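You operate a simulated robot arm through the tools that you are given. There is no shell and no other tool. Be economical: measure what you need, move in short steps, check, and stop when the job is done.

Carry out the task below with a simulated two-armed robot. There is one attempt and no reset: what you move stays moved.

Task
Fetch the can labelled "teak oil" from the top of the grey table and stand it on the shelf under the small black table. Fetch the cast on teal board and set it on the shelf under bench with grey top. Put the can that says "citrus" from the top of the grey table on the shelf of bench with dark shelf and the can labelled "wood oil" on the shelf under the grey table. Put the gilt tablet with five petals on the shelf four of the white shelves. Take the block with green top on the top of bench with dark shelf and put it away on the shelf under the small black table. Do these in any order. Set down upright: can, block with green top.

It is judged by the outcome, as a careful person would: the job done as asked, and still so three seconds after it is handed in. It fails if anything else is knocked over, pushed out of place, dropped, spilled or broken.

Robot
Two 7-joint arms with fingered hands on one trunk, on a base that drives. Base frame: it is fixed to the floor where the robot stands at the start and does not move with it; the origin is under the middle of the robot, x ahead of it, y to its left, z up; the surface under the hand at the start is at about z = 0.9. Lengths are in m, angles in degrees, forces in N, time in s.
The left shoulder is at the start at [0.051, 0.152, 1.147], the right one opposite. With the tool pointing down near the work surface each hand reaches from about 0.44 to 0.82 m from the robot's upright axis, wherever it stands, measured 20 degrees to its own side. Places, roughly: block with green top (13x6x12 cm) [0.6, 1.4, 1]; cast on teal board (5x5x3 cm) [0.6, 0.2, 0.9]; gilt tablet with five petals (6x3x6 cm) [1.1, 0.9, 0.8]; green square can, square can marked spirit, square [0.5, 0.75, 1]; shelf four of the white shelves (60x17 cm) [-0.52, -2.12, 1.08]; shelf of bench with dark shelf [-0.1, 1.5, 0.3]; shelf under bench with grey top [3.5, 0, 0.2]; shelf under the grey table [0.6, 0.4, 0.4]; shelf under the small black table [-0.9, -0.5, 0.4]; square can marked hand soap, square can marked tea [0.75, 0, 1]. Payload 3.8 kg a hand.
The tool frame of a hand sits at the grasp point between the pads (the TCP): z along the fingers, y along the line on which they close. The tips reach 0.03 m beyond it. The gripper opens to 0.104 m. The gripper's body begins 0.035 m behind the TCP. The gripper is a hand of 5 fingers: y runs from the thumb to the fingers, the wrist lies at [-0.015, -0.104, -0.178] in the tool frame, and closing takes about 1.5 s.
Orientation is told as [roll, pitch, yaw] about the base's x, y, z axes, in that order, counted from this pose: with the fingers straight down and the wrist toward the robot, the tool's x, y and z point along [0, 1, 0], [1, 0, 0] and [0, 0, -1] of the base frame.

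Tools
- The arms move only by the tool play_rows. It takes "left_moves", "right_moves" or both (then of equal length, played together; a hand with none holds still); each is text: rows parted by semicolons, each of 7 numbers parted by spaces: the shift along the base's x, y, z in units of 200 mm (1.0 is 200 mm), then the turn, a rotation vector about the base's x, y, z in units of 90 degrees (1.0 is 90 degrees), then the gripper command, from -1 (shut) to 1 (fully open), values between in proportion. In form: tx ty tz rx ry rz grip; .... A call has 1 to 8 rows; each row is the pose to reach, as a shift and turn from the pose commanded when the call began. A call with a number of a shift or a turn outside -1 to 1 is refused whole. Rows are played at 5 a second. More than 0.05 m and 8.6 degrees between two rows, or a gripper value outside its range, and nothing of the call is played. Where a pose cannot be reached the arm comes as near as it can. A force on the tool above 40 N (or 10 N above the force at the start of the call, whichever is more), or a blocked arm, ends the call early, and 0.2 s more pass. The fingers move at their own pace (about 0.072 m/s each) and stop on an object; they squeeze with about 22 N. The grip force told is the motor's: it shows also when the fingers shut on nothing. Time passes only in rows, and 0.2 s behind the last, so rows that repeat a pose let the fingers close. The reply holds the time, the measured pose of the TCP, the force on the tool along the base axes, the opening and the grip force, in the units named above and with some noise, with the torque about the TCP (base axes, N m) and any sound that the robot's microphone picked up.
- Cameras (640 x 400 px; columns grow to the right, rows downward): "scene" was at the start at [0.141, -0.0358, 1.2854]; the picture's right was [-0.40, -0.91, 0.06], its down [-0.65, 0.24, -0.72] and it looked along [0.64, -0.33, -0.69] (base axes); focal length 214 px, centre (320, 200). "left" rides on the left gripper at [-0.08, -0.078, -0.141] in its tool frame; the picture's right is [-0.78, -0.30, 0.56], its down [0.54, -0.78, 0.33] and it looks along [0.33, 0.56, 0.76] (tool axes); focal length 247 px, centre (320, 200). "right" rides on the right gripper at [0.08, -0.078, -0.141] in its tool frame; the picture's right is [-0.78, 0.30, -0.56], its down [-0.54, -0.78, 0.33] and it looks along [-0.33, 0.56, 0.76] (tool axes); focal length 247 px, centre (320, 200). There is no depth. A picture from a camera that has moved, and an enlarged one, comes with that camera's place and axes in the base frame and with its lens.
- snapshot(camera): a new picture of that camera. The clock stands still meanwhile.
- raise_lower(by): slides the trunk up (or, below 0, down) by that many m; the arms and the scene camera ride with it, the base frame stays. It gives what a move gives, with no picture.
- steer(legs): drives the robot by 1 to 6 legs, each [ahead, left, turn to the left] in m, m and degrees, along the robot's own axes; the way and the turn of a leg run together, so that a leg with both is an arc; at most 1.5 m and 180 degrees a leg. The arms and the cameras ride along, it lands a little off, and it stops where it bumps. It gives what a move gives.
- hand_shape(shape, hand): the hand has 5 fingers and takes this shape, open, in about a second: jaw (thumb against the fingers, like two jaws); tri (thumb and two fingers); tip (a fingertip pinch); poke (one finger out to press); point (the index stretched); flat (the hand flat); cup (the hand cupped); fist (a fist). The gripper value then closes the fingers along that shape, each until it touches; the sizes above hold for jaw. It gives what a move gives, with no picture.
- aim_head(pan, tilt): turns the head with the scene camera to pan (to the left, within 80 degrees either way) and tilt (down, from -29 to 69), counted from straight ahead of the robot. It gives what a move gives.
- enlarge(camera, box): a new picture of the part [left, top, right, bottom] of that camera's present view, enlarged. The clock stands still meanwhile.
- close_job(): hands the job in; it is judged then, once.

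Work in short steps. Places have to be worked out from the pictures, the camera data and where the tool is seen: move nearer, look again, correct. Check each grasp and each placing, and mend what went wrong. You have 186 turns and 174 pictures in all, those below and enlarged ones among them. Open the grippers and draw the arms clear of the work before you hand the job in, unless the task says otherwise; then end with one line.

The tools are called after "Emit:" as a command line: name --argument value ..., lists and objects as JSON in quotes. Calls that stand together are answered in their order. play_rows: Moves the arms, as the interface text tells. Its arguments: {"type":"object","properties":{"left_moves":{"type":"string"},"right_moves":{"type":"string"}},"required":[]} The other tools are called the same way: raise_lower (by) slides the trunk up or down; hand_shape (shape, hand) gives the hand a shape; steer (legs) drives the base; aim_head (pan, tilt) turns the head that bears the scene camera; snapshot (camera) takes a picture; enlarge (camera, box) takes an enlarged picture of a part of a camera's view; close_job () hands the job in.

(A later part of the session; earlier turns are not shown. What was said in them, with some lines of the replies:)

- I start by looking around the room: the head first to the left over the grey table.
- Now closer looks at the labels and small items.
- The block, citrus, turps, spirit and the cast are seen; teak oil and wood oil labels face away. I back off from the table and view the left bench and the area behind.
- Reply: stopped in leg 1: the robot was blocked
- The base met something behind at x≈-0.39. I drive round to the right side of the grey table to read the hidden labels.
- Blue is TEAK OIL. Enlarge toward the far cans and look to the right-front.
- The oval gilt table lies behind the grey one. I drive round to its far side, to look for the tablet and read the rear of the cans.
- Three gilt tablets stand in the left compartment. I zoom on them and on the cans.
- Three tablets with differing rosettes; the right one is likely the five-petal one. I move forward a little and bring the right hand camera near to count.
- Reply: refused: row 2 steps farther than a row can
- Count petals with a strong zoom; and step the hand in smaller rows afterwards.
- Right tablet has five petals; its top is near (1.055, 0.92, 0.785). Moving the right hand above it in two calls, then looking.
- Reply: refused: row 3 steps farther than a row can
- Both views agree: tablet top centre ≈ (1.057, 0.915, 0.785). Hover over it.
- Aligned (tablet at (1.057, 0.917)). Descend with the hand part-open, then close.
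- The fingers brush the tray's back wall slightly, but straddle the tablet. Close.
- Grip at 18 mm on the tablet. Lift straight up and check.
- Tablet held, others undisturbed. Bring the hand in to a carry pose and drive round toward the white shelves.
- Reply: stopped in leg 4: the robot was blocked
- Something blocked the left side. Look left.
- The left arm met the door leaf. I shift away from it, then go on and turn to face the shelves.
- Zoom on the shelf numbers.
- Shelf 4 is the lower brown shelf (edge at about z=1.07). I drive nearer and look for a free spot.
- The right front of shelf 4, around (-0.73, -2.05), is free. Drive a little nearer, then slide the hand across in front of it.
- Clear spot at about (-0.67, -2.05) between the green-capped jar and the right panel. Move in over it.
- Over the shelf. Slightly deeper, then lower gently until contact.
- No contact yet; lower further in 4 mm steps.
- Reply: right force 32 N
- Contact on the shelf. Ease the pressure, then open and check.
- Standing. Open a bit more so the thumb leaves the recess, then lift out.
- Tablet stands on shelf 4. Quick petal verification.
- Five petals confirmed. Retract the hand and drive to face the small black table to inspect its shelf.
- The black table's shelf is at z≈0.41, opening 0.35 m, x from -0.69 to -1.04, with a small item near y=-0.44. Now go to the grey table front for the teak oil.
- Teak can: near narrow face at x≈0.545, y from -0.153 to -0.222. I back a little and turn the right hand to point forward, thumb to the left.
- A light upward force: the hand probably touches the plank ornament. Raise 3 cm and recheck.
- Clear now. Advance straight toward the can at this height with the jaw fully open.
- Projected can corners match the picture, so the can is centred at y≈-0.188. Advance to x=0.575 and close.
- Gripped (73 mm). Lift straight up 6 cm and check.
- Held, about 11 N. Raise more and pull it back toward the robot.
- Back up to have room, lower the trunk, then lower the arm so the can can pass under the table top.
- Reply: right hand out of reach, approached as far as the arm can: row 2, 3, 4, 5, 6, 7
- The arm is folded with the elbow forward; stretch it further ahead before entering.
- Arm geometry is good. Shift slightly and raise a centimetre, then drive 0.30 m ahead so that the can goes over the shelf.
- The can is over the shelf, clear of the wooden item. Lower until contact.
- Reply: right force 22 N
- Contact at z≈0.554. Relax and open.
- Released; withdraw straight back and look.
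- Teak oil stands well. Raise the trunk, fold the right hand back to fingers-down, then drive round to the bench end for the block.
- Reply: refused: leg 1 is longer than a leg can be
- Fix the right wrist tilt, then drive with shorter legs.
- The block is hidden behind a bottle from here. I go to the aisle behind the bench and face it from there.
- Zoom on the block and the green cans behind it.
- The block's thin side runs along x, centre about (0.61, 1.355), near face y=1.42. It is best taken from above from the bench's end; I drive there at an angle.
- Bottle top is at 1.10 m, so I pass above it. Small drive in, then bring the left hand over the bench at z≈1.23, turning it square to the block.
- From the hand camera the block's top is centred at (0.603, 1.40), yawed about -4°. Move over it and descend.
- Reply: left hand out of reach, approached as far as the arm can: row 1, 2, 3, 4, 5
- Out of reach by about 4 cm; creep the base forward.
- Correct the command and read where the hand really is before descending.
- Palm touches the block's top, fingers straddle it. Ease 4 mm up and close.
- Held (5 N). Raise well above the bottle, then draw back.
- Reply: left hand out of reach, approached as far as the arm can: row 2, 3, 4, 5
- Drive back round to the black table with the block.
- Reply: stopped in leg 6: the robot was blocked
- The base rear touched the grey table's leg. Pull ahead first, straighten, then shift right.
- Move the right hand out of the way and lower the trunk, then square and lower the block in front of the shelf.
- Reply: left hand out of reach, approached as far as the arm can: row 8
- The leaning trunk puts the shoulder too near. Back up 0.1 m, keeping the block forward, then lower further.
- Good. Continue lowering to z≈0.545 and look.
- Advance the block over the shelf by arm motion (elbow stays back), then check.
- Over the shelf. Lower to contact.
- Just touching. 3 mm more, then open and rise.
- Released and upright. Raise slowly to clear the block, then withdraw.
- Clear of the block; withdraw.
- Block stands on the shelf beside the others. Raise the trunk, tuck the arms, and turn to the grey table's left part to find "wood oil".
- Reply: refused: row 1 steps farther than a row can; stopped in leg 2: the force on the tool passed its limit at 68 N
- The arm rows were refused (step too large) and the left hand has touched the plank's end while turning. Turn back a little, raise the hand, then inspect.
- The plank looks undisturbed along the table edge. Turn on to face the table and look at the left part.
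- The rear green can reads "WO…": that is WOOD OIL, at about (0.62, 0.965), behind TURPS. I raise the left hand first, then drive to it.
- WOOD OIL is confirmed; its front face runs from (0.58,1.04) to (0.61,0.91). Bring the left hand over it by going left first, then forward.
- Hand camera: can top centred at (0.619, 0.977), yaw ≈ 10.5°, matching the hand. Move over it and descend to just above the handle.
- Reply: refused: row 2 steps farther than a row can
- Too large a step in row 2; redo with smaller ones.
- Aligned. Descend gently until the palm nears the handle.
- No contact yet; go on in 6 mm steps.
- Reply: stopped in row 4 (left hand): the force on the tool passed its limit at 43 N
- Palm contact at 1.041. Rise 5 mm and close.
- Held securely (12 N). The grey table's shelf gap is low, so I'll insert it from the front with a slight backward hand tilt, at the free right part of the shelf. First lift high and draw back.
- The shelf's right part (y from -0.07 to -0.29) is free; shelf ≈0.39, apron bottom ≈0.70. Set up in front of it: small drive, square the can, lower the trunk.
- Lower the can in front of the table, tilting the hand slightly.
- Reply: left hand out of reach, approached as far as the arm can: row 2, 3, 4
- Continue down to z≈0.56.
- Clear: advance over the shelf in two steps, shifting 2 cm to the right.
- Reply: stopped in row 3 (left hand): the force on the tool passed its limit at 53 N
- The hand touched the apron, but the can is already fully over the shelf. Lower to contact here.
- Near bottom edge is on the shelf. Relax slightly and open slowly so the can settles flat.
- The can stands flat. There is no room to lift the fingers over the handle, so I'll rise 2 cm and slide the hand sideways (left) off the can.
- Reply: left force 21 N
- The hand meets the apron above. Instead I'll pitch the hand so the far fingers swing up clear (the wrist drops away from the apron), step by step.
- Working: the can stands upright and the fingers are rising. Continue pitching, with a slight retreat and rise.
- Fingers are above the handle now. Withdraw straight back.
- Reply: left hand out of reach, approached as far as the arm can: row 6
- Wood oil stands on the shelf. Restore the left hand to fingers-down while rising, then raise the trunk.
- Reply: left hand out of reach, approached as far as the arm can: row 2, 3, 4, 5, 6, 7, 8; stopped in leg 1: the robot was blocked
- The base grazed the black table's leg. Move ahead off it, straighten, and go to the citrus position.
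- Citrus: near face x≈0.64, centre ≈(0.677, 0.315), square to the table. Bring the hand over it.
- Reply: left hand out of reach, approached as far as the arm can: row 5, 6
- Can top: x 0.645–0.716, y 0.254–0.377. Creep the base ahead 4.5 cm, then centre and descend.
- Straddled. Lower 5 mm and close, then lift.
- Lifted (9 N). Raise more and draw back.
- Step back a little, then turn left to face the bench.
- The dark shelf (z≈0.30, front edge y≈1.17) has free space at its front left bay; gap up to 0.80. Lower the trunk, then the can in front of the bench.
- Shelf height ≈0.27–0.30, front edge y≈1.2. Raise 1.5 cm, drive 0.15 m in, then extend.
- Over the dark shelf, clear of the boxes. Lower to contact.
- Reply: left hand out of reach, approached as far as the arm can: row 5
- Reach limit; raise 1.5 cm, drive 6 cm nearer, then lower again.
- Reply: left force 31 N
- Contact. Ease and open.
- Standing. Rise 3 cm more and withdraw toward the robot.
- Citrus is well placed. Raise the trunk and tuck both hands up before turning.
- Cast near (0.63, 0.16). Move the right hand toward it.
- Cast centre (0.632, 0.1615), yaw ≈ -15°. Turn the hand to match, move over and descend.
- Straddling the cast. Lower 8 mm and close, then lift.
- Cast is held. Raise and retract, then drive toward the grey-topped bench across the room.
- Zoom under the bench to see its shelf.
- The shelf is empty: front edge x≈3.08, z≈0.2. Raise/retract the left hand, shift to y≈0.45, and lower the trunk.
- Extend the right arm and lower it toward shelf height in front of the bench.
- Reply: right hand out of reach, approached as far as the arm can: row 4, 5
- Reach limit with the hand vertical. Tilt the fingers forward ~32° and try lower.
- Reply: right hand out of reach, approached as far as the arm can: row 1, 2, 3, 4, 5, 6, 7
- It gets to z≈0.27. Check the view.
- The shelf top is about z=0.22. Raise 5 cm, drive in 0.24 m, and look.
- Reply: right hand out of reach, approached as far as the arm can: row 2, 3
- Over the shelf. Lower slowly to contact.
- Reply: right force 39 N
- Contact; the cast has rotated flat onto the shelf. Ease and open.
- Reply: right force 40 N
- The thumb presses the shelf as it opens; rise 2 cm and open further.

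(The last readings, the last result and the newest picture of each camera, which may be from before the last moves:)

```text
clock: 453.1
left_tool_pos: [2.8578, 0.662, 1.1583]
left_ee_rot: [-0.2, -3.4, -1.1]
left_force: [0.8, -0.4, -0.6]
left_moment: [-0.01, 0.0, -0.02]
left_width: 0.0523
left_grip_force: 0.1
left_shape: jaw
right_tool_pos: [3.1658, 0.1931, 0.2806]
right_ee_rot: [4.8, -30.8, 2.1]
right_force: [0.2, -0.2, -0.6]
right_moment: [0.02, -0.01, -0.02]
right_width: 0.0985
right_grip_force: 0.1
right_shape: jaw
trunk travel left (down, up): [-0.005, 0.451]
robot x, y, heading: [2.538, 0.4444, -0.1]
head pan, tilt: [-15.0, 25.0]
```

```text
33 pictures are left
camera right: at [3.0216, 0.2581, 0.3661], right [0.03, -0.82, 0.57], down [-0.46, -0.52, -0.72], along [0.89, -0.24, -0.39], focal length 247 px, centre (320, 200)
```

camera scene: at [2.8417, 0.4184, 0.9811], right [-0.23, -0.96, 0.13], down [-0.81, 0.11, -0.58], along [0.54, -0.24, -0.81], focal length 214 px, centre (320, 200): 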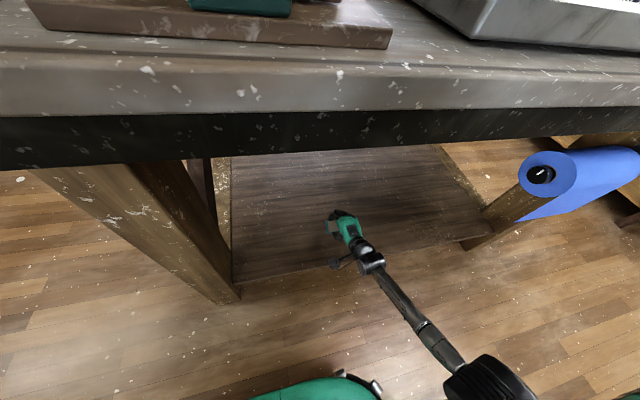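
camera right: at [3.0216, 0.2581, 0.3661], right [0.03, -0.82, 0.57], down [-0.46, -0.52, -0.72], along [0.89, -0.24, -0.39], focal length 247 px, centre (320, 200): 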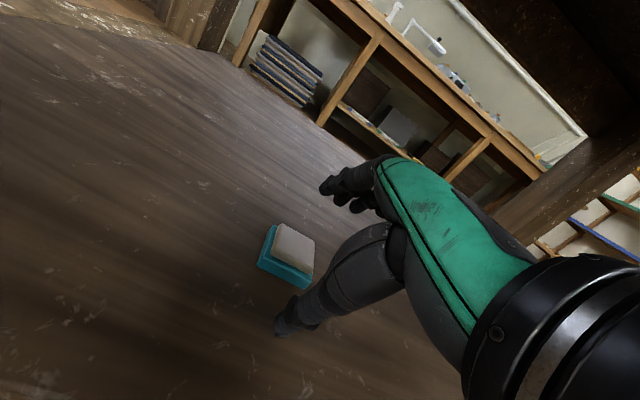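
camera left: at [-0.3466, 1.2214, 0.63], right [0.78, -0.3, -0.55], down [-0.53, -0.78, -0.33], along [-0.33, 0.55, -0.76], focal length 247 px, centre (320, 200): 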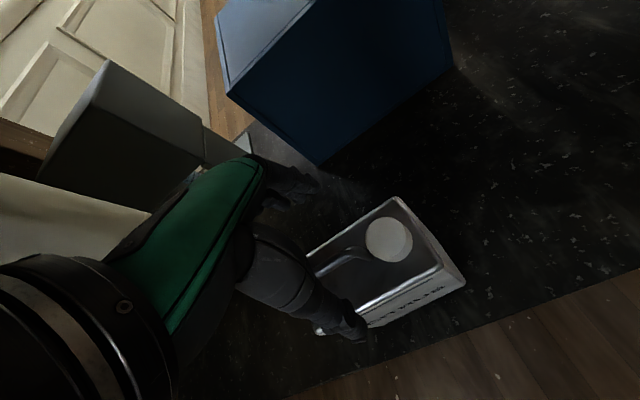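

The cast lies flat on the shelf. Rise and back out.

Emit:
play_rows --right_moves "0 0 0.1 0 0 0 0.9;0 0 0.2 0 0 0 0.9;0 0 0.25 0 0 0 0.9"

Emit:
steer --legs '[[-0.35, 0, 0]]'

Emit:
enlarge --camera "scene" --box '[200, 60, 520, 260]'

```text
clock: 453.9
left_tool_pos: [2.8573, 0.6634, 1.1564]
left_ee_rot: [-0.4, -3.4, -1.1]
left_force: [-0.4, -0.7, -0.8]
left_moment: [-0.01, -0.02, 0.01]
left_width: 0.0527
left_grip_force: 0.1
left_shape: jaw
right_tool_pos: [3.1679, 0.1939, 0.3323]
right_ee_rot: [4.8, -31.1, 2.1]
right_force: [0.3, 0.3, 0.0]
right_moment: [0.0, 0.0, -0.01]
right_width: 0.0986
right_grip_force: 0.1
right_shape: jaw
trunk travel left (down, up): [-0.005, 0.451]
robot x, y, heading: [2.5385, 0.4451, -0.3]
head pan, tilt: [-15.0, 25.0]
```

```text
clock: 456.2
left_tool_pos: [2.5081, 0.6646, 1.158]
left_ee_rot: [-0.3, -3.4, -1.3]
left_force: [0.1, -0.5, 0.5]
left_moment: [0.0, 0.0, -0.06]
left_width: 0.0525
left_grip_force: 0.0
left_shape: jaw
right_tool_pos: [2.8159, 0.1953, 0.335]
right_ee_rot: [4.9, -31.2, 1.9]
right_force: [0.0, 0.4, -0.1]
right_moment: [0.01, 0.02, -0.01]
right_width: 0.0985
right_grip_force: 0.0
right_shape: jaw
trunk travel left (down, up): [-0.005, 0.451]
robot x, y, heading: [2.1859, 0.4475, -0.3]
head pan, tilt: [-15.0, 25.0]
```

```text
2.00 times, centred on (360, 160) of scene
camera zoom: at [2.4891, 0.4197, 0.9817], right [-0.23, -0.96, 0.13], down [-0.81, 0.12, -0.58], along [0.54, -0.24, -0.81], focal length 429 px, centre (240, 280)
```

zoom: 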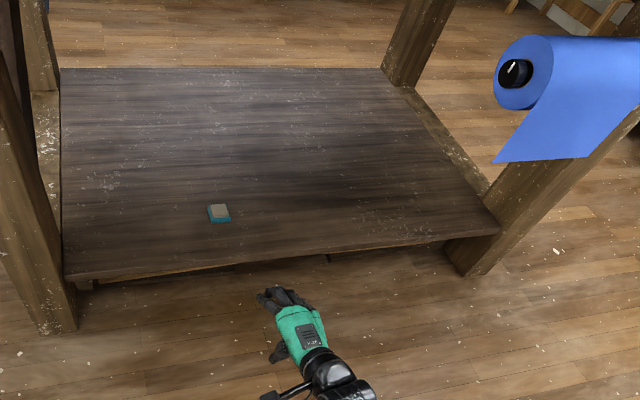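

All six are placed. Raise the trunk and right arm to a safe pose.

Emit:
raise_lower --by 0.22

Emit:
play_rows --right_moves "-0.05 0 0.15 0 0.07 0 1;-0.1 0 0.3 0 0.14 0 1;-0.15 0 0.45 0 0.21 0 1;-0.2 0 0.6 0 0.28 0 1;-0.25 0 0.8 0 0.34 0 1;-0.25 0 1 0 0.34 0 1"

Emit:
play_rows --right_moves "-0.1 0 0.2 0 0 0 1;-0.2 0 0.4 0 0 0 1;-0.3 0 0.6 0 0 0 1;-0.4 0 0.8 0 0 0 1;-0.5 0 1 0 0 0 1"

Emit:
play_rows --right_moves "0 0 0.2 0 0 0 1;0 0 0.4 0 0 0 1;0 0 0.6 0 0 0 1;0 0 0.8 0 0 0 1"

```text
clock: 458.5
left_tool_pos: [2.5089, 0.6645, 1.3777]
left_ee_rot: [-0.3, -3.5, -1.4]
left_force: [0.3, 0.0, 0.1]
left_moment: [0.02, 0.01, -0.01]
left_width: 0.0522
left_grip_force: 0.0
left_shape: jaw
right_tool_pos: [2.8389, 0.1937, 0.6079]
right_ee_rot: [4.7, -35.7, 2.1]
right_force: [0.1, -0.1, -1.1]
right_moment: [-0.01, 0.0, 0.02]
right_width: 0.0984
right_grip_force: 0.2
right_shape: jaw
trunk travel left (down, up): [-0.225, 0.231]
robot x, y, heading: [2.1885, 0.4436, -0.4]
head pan, tilt: [-15.0, 25.0]
```

```text
clock: 459.9
left_tool_pos: [2.5069, 0.6651, 1.3781]
left_ee_rot: [-0.4, -3.4, -1.4]
left_force: [0.1, 0.6, -0.4]
left_moment: [0.0, 0.03, 0.0]
left_width: 0.0526
left_grip_force: 0.1
left_shape: jaw
right_tool_pos: [2.7871, 0.1942, 0.8077]
right_ee_rot: [5.7, -5.1, 1.6]
right_force: [-0.3, -1.0, -0.1]
right_moment: [0.0, 0.01, -0.04]
right_width: 0.1039
right_grip_force: 0.0
right_shape: jaw
trunk travel left (down, up): [-0.225, 0.231]
robot x, y, heading: [2.1845, 0.4484, -0.8]
head pan, tilt: [-15.0, 25.0]
```

```text
clock: 461.1
left_tool_pos: [2.5072, 0.6653, 1.3793]
left_ee_rot: [-0.3, -3.4, -1.4]
left_force: [0.2, -0.1, 0.3]
left_moment: [-0.01, 0.01, -0.01]
left_width: 0.0521
left_grip_force: 0.0
left_shape: jaw
right_tool_pos: [2.6868, 0.1943, 1.0076]
right_ee_rot: [5.8, -5.1, 1.5]
right_force: [-0.3, -0.2, 0.1]
right_moment: [0.02, 0.0, -0.01]
right_width: 0.1043
right_grip_force: 0.0
right_shape: jaw
trunk travel left (down, up): [-0.225, 0.231]
robot x, y, heading: [2.1848, 0.4501, 0.0]
head pan, tilt: [-15.0, 25.0]
```

```text
clock: 462.1
left_tool_pos: [2.5072, 0.6652, 1.3772]
left_ee_rot: [-0.3, -3.5, -1.5]
left_force: [-0.1, 0.7, 0.2]
left_moment: [0.0, 0.07, 0.01]
left_width: 0.0524
left_grip_force: 0.1
left_shape: jaw
right_tool_pos: [2.689, 0.1958, 1.1676]
right_ee_rot: [5.7, -5.0, 1.6]
right_force: [0.7, 0.5, -0.5]
right_moment: [0.02, -0.01, -0.01]
right_width: 0.104
right_grip_force: 0.0
right_shape: jaw
trunk travel left (down, up): [-0.225, 0.231]
robot x, y, heading: [2.1833, 0.4458, -0.3]
head pan, tilt: [-15.0, 25.0]
```

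Drive back to view the grey table from its end, to check that the plank (touched earlier) and everything else are in place.

Emit:
steer --legs '[[0, -1.36, 0], [-1.45, 0, 0], [-0.12, 0, 0], [0, 0, 90]]'

Emit:
aim_head --pan 0 --tilt 20

Emit:
snapshot --camera "scene"

```text
clock: 480.3
left_tool_pos: [0.3767, -0.5785, 1.3767]
left_ee_rot: [-0.4, -3.4, 88.2]
left_force: [0.1, 0.4, 0.1]
left_moment: [-0.03, 0.02, 0.0]
left_width: 0.0523
left_grip_force: 0.0
left_shape: jaw
right_tool_pos: [0.8491, -0.4003, 1.1674]
right_ee_rot: [5.7, -5.2, 91.1]
right_force: [0.2, -0.4, -0.3]
right_moment: [0.01, 0.01, -0.03]
right_width: 0.104
right_grip_force: 0.0
right_shape: jaw
trunk travel left (down, up): [-0.225, 0.231]
robot x, y, heading: [0.5929, -0.9014, 88.7]
head pan, tilt: [-15.0, 25.0]
```

```text
clock: 481.1
left_tool_pos: [0.3774, -0.577, 1.3787]
left_ee_rot: [-0.3, -3.4, 88.1]
left_force: [1.3, 0.7, -0.6]
left_moment: [0.04, 0.0, 0.0]
left_width: 0.0523
left_grip_force: 0.2
left_shape: jaw
right_tool_pos: [0.8487, -0.401, 1.1683]
right_ee_rot: [5.6, -5.2, 91.2]
right_force: [0.0, -0.3, 0.1]
right_moment: [0.06, 0.03, 0.0]
right_width: 0.1039
right_grip_force: 0.0
right_shape: jaw
trunk travel left (down, up): [-0.225, 0.231]
robot x, y, heading: [0.5886, -0.902, 88.9]
head pan, tilt: [0.0, 20.0]
```

```text
31 pictures are left
camera scene: at [0.5955, -0.7431, 1.3092], right [1.0, -0.02, 0.0], down [-0.01, -0.47, -0.88], along [0.02, 0.88, -0.47], focal length 214 px, centre (320, 200)
```

scene: 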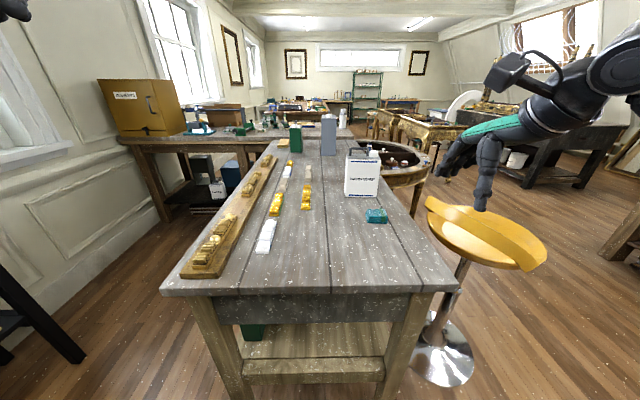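

The plank and other things are as before. One last look toward the black table, with the left gripper opened.

Emit:
play_rows --left_moves "0 0 0 0 0 0 1;0 0 0 0 0 0 1;0 0 0 0 0 0 1;0 0 0 0 0 0 1"

Emit:
aim_head --pan 75 --tilt 20

Emit:
snapshot --camera "scene"

```text
clock: 482.1
left_tool_pos: [0.377, -0.5783, 1.3785]
left_ee_rot: [-0.4, -3.4, 88.2]
left_force: [-0.6, -0.3, 0.1]
left_moment: [0.02, 0.04, 0.02]
left_width: 0.1039
left_grip_force: 0.1
left_shape: jaw
right_tool_pos: [0.8488, -0.4001, 1.1685]
right_ee_rot: [5.6, -5.2, 91.2]
right_force: [-0.4, 0.0, -0.1]
right_moment: [0.0, 0.0, 0.0]
right_width: 0.1038
right_grip_force: 0.0
right_shape: jaw
trunk travel left (down, up): [-0.225, 0.231]
robot x, y, heading: [0.5913, -0.8993, 89.1]
head pan, tilt: [0.0, 20.0]
```

```text
clock: 483.6
left_tool_pos: [0.3762, -0.5769, 1.3788]
left_ee_rot: [-0.2, -3.5, 88.2]
left_force: [-0.3, -0.3, 0.5]
left_moment: [-0.03, 0.03, 0.01]
left_width: 0.1037
left_grip_force: 0.0
left_shape: jaw
right_tool_pos: [0.8488, -0.4009, 1.1678]
right_ee_rot: [5.7, -5.2, 91.2]
right_force: [-0.3, -0.2, 0.5]
right_moment: [0.0, -0.01, -0.04]
right_width: 0.1039
right_grip_force: 0.0
right_shape: jaw
trunk travel left (down, up): [-0.225, 0.231]
robot x, y, heading: [0.5943, -0.8986, 89.0]
head pan, tilt: [75.0, 20.0]
```

```text
30 pictures are left
camera scene: at [0.5044, -0.8099, 1.3189], right [0.28, 0.95, -0.14], down [0.33, -0.23, -0.92], along [-0.9, 0.21, -0.37], focal length 214 px, centre (320, 200)
```

scene: 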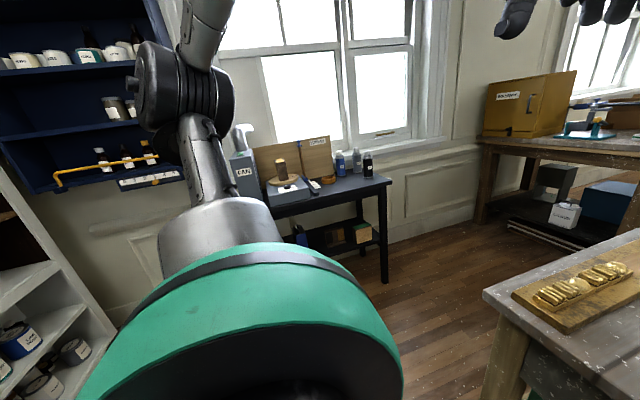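

The block, the teak oil and the citrus all stand on their shelves. Everything is in place, so I hand in.

Emit:
close_job

```text
The job is handed in.
```

All six items are where you asked: the teak oil and the green-topped block upright on the small black table's shelf, the citrus and wood oil upright on theirs, the five-petal tablet standing on shelf four, and the cast lying flat on the grey-topped bench's shelf. Along the way the base or an arm bumped the door, the grey table's leg, the black table's leg and the gilt plank on the grey table; I saw nothing displaced in the last pictures.
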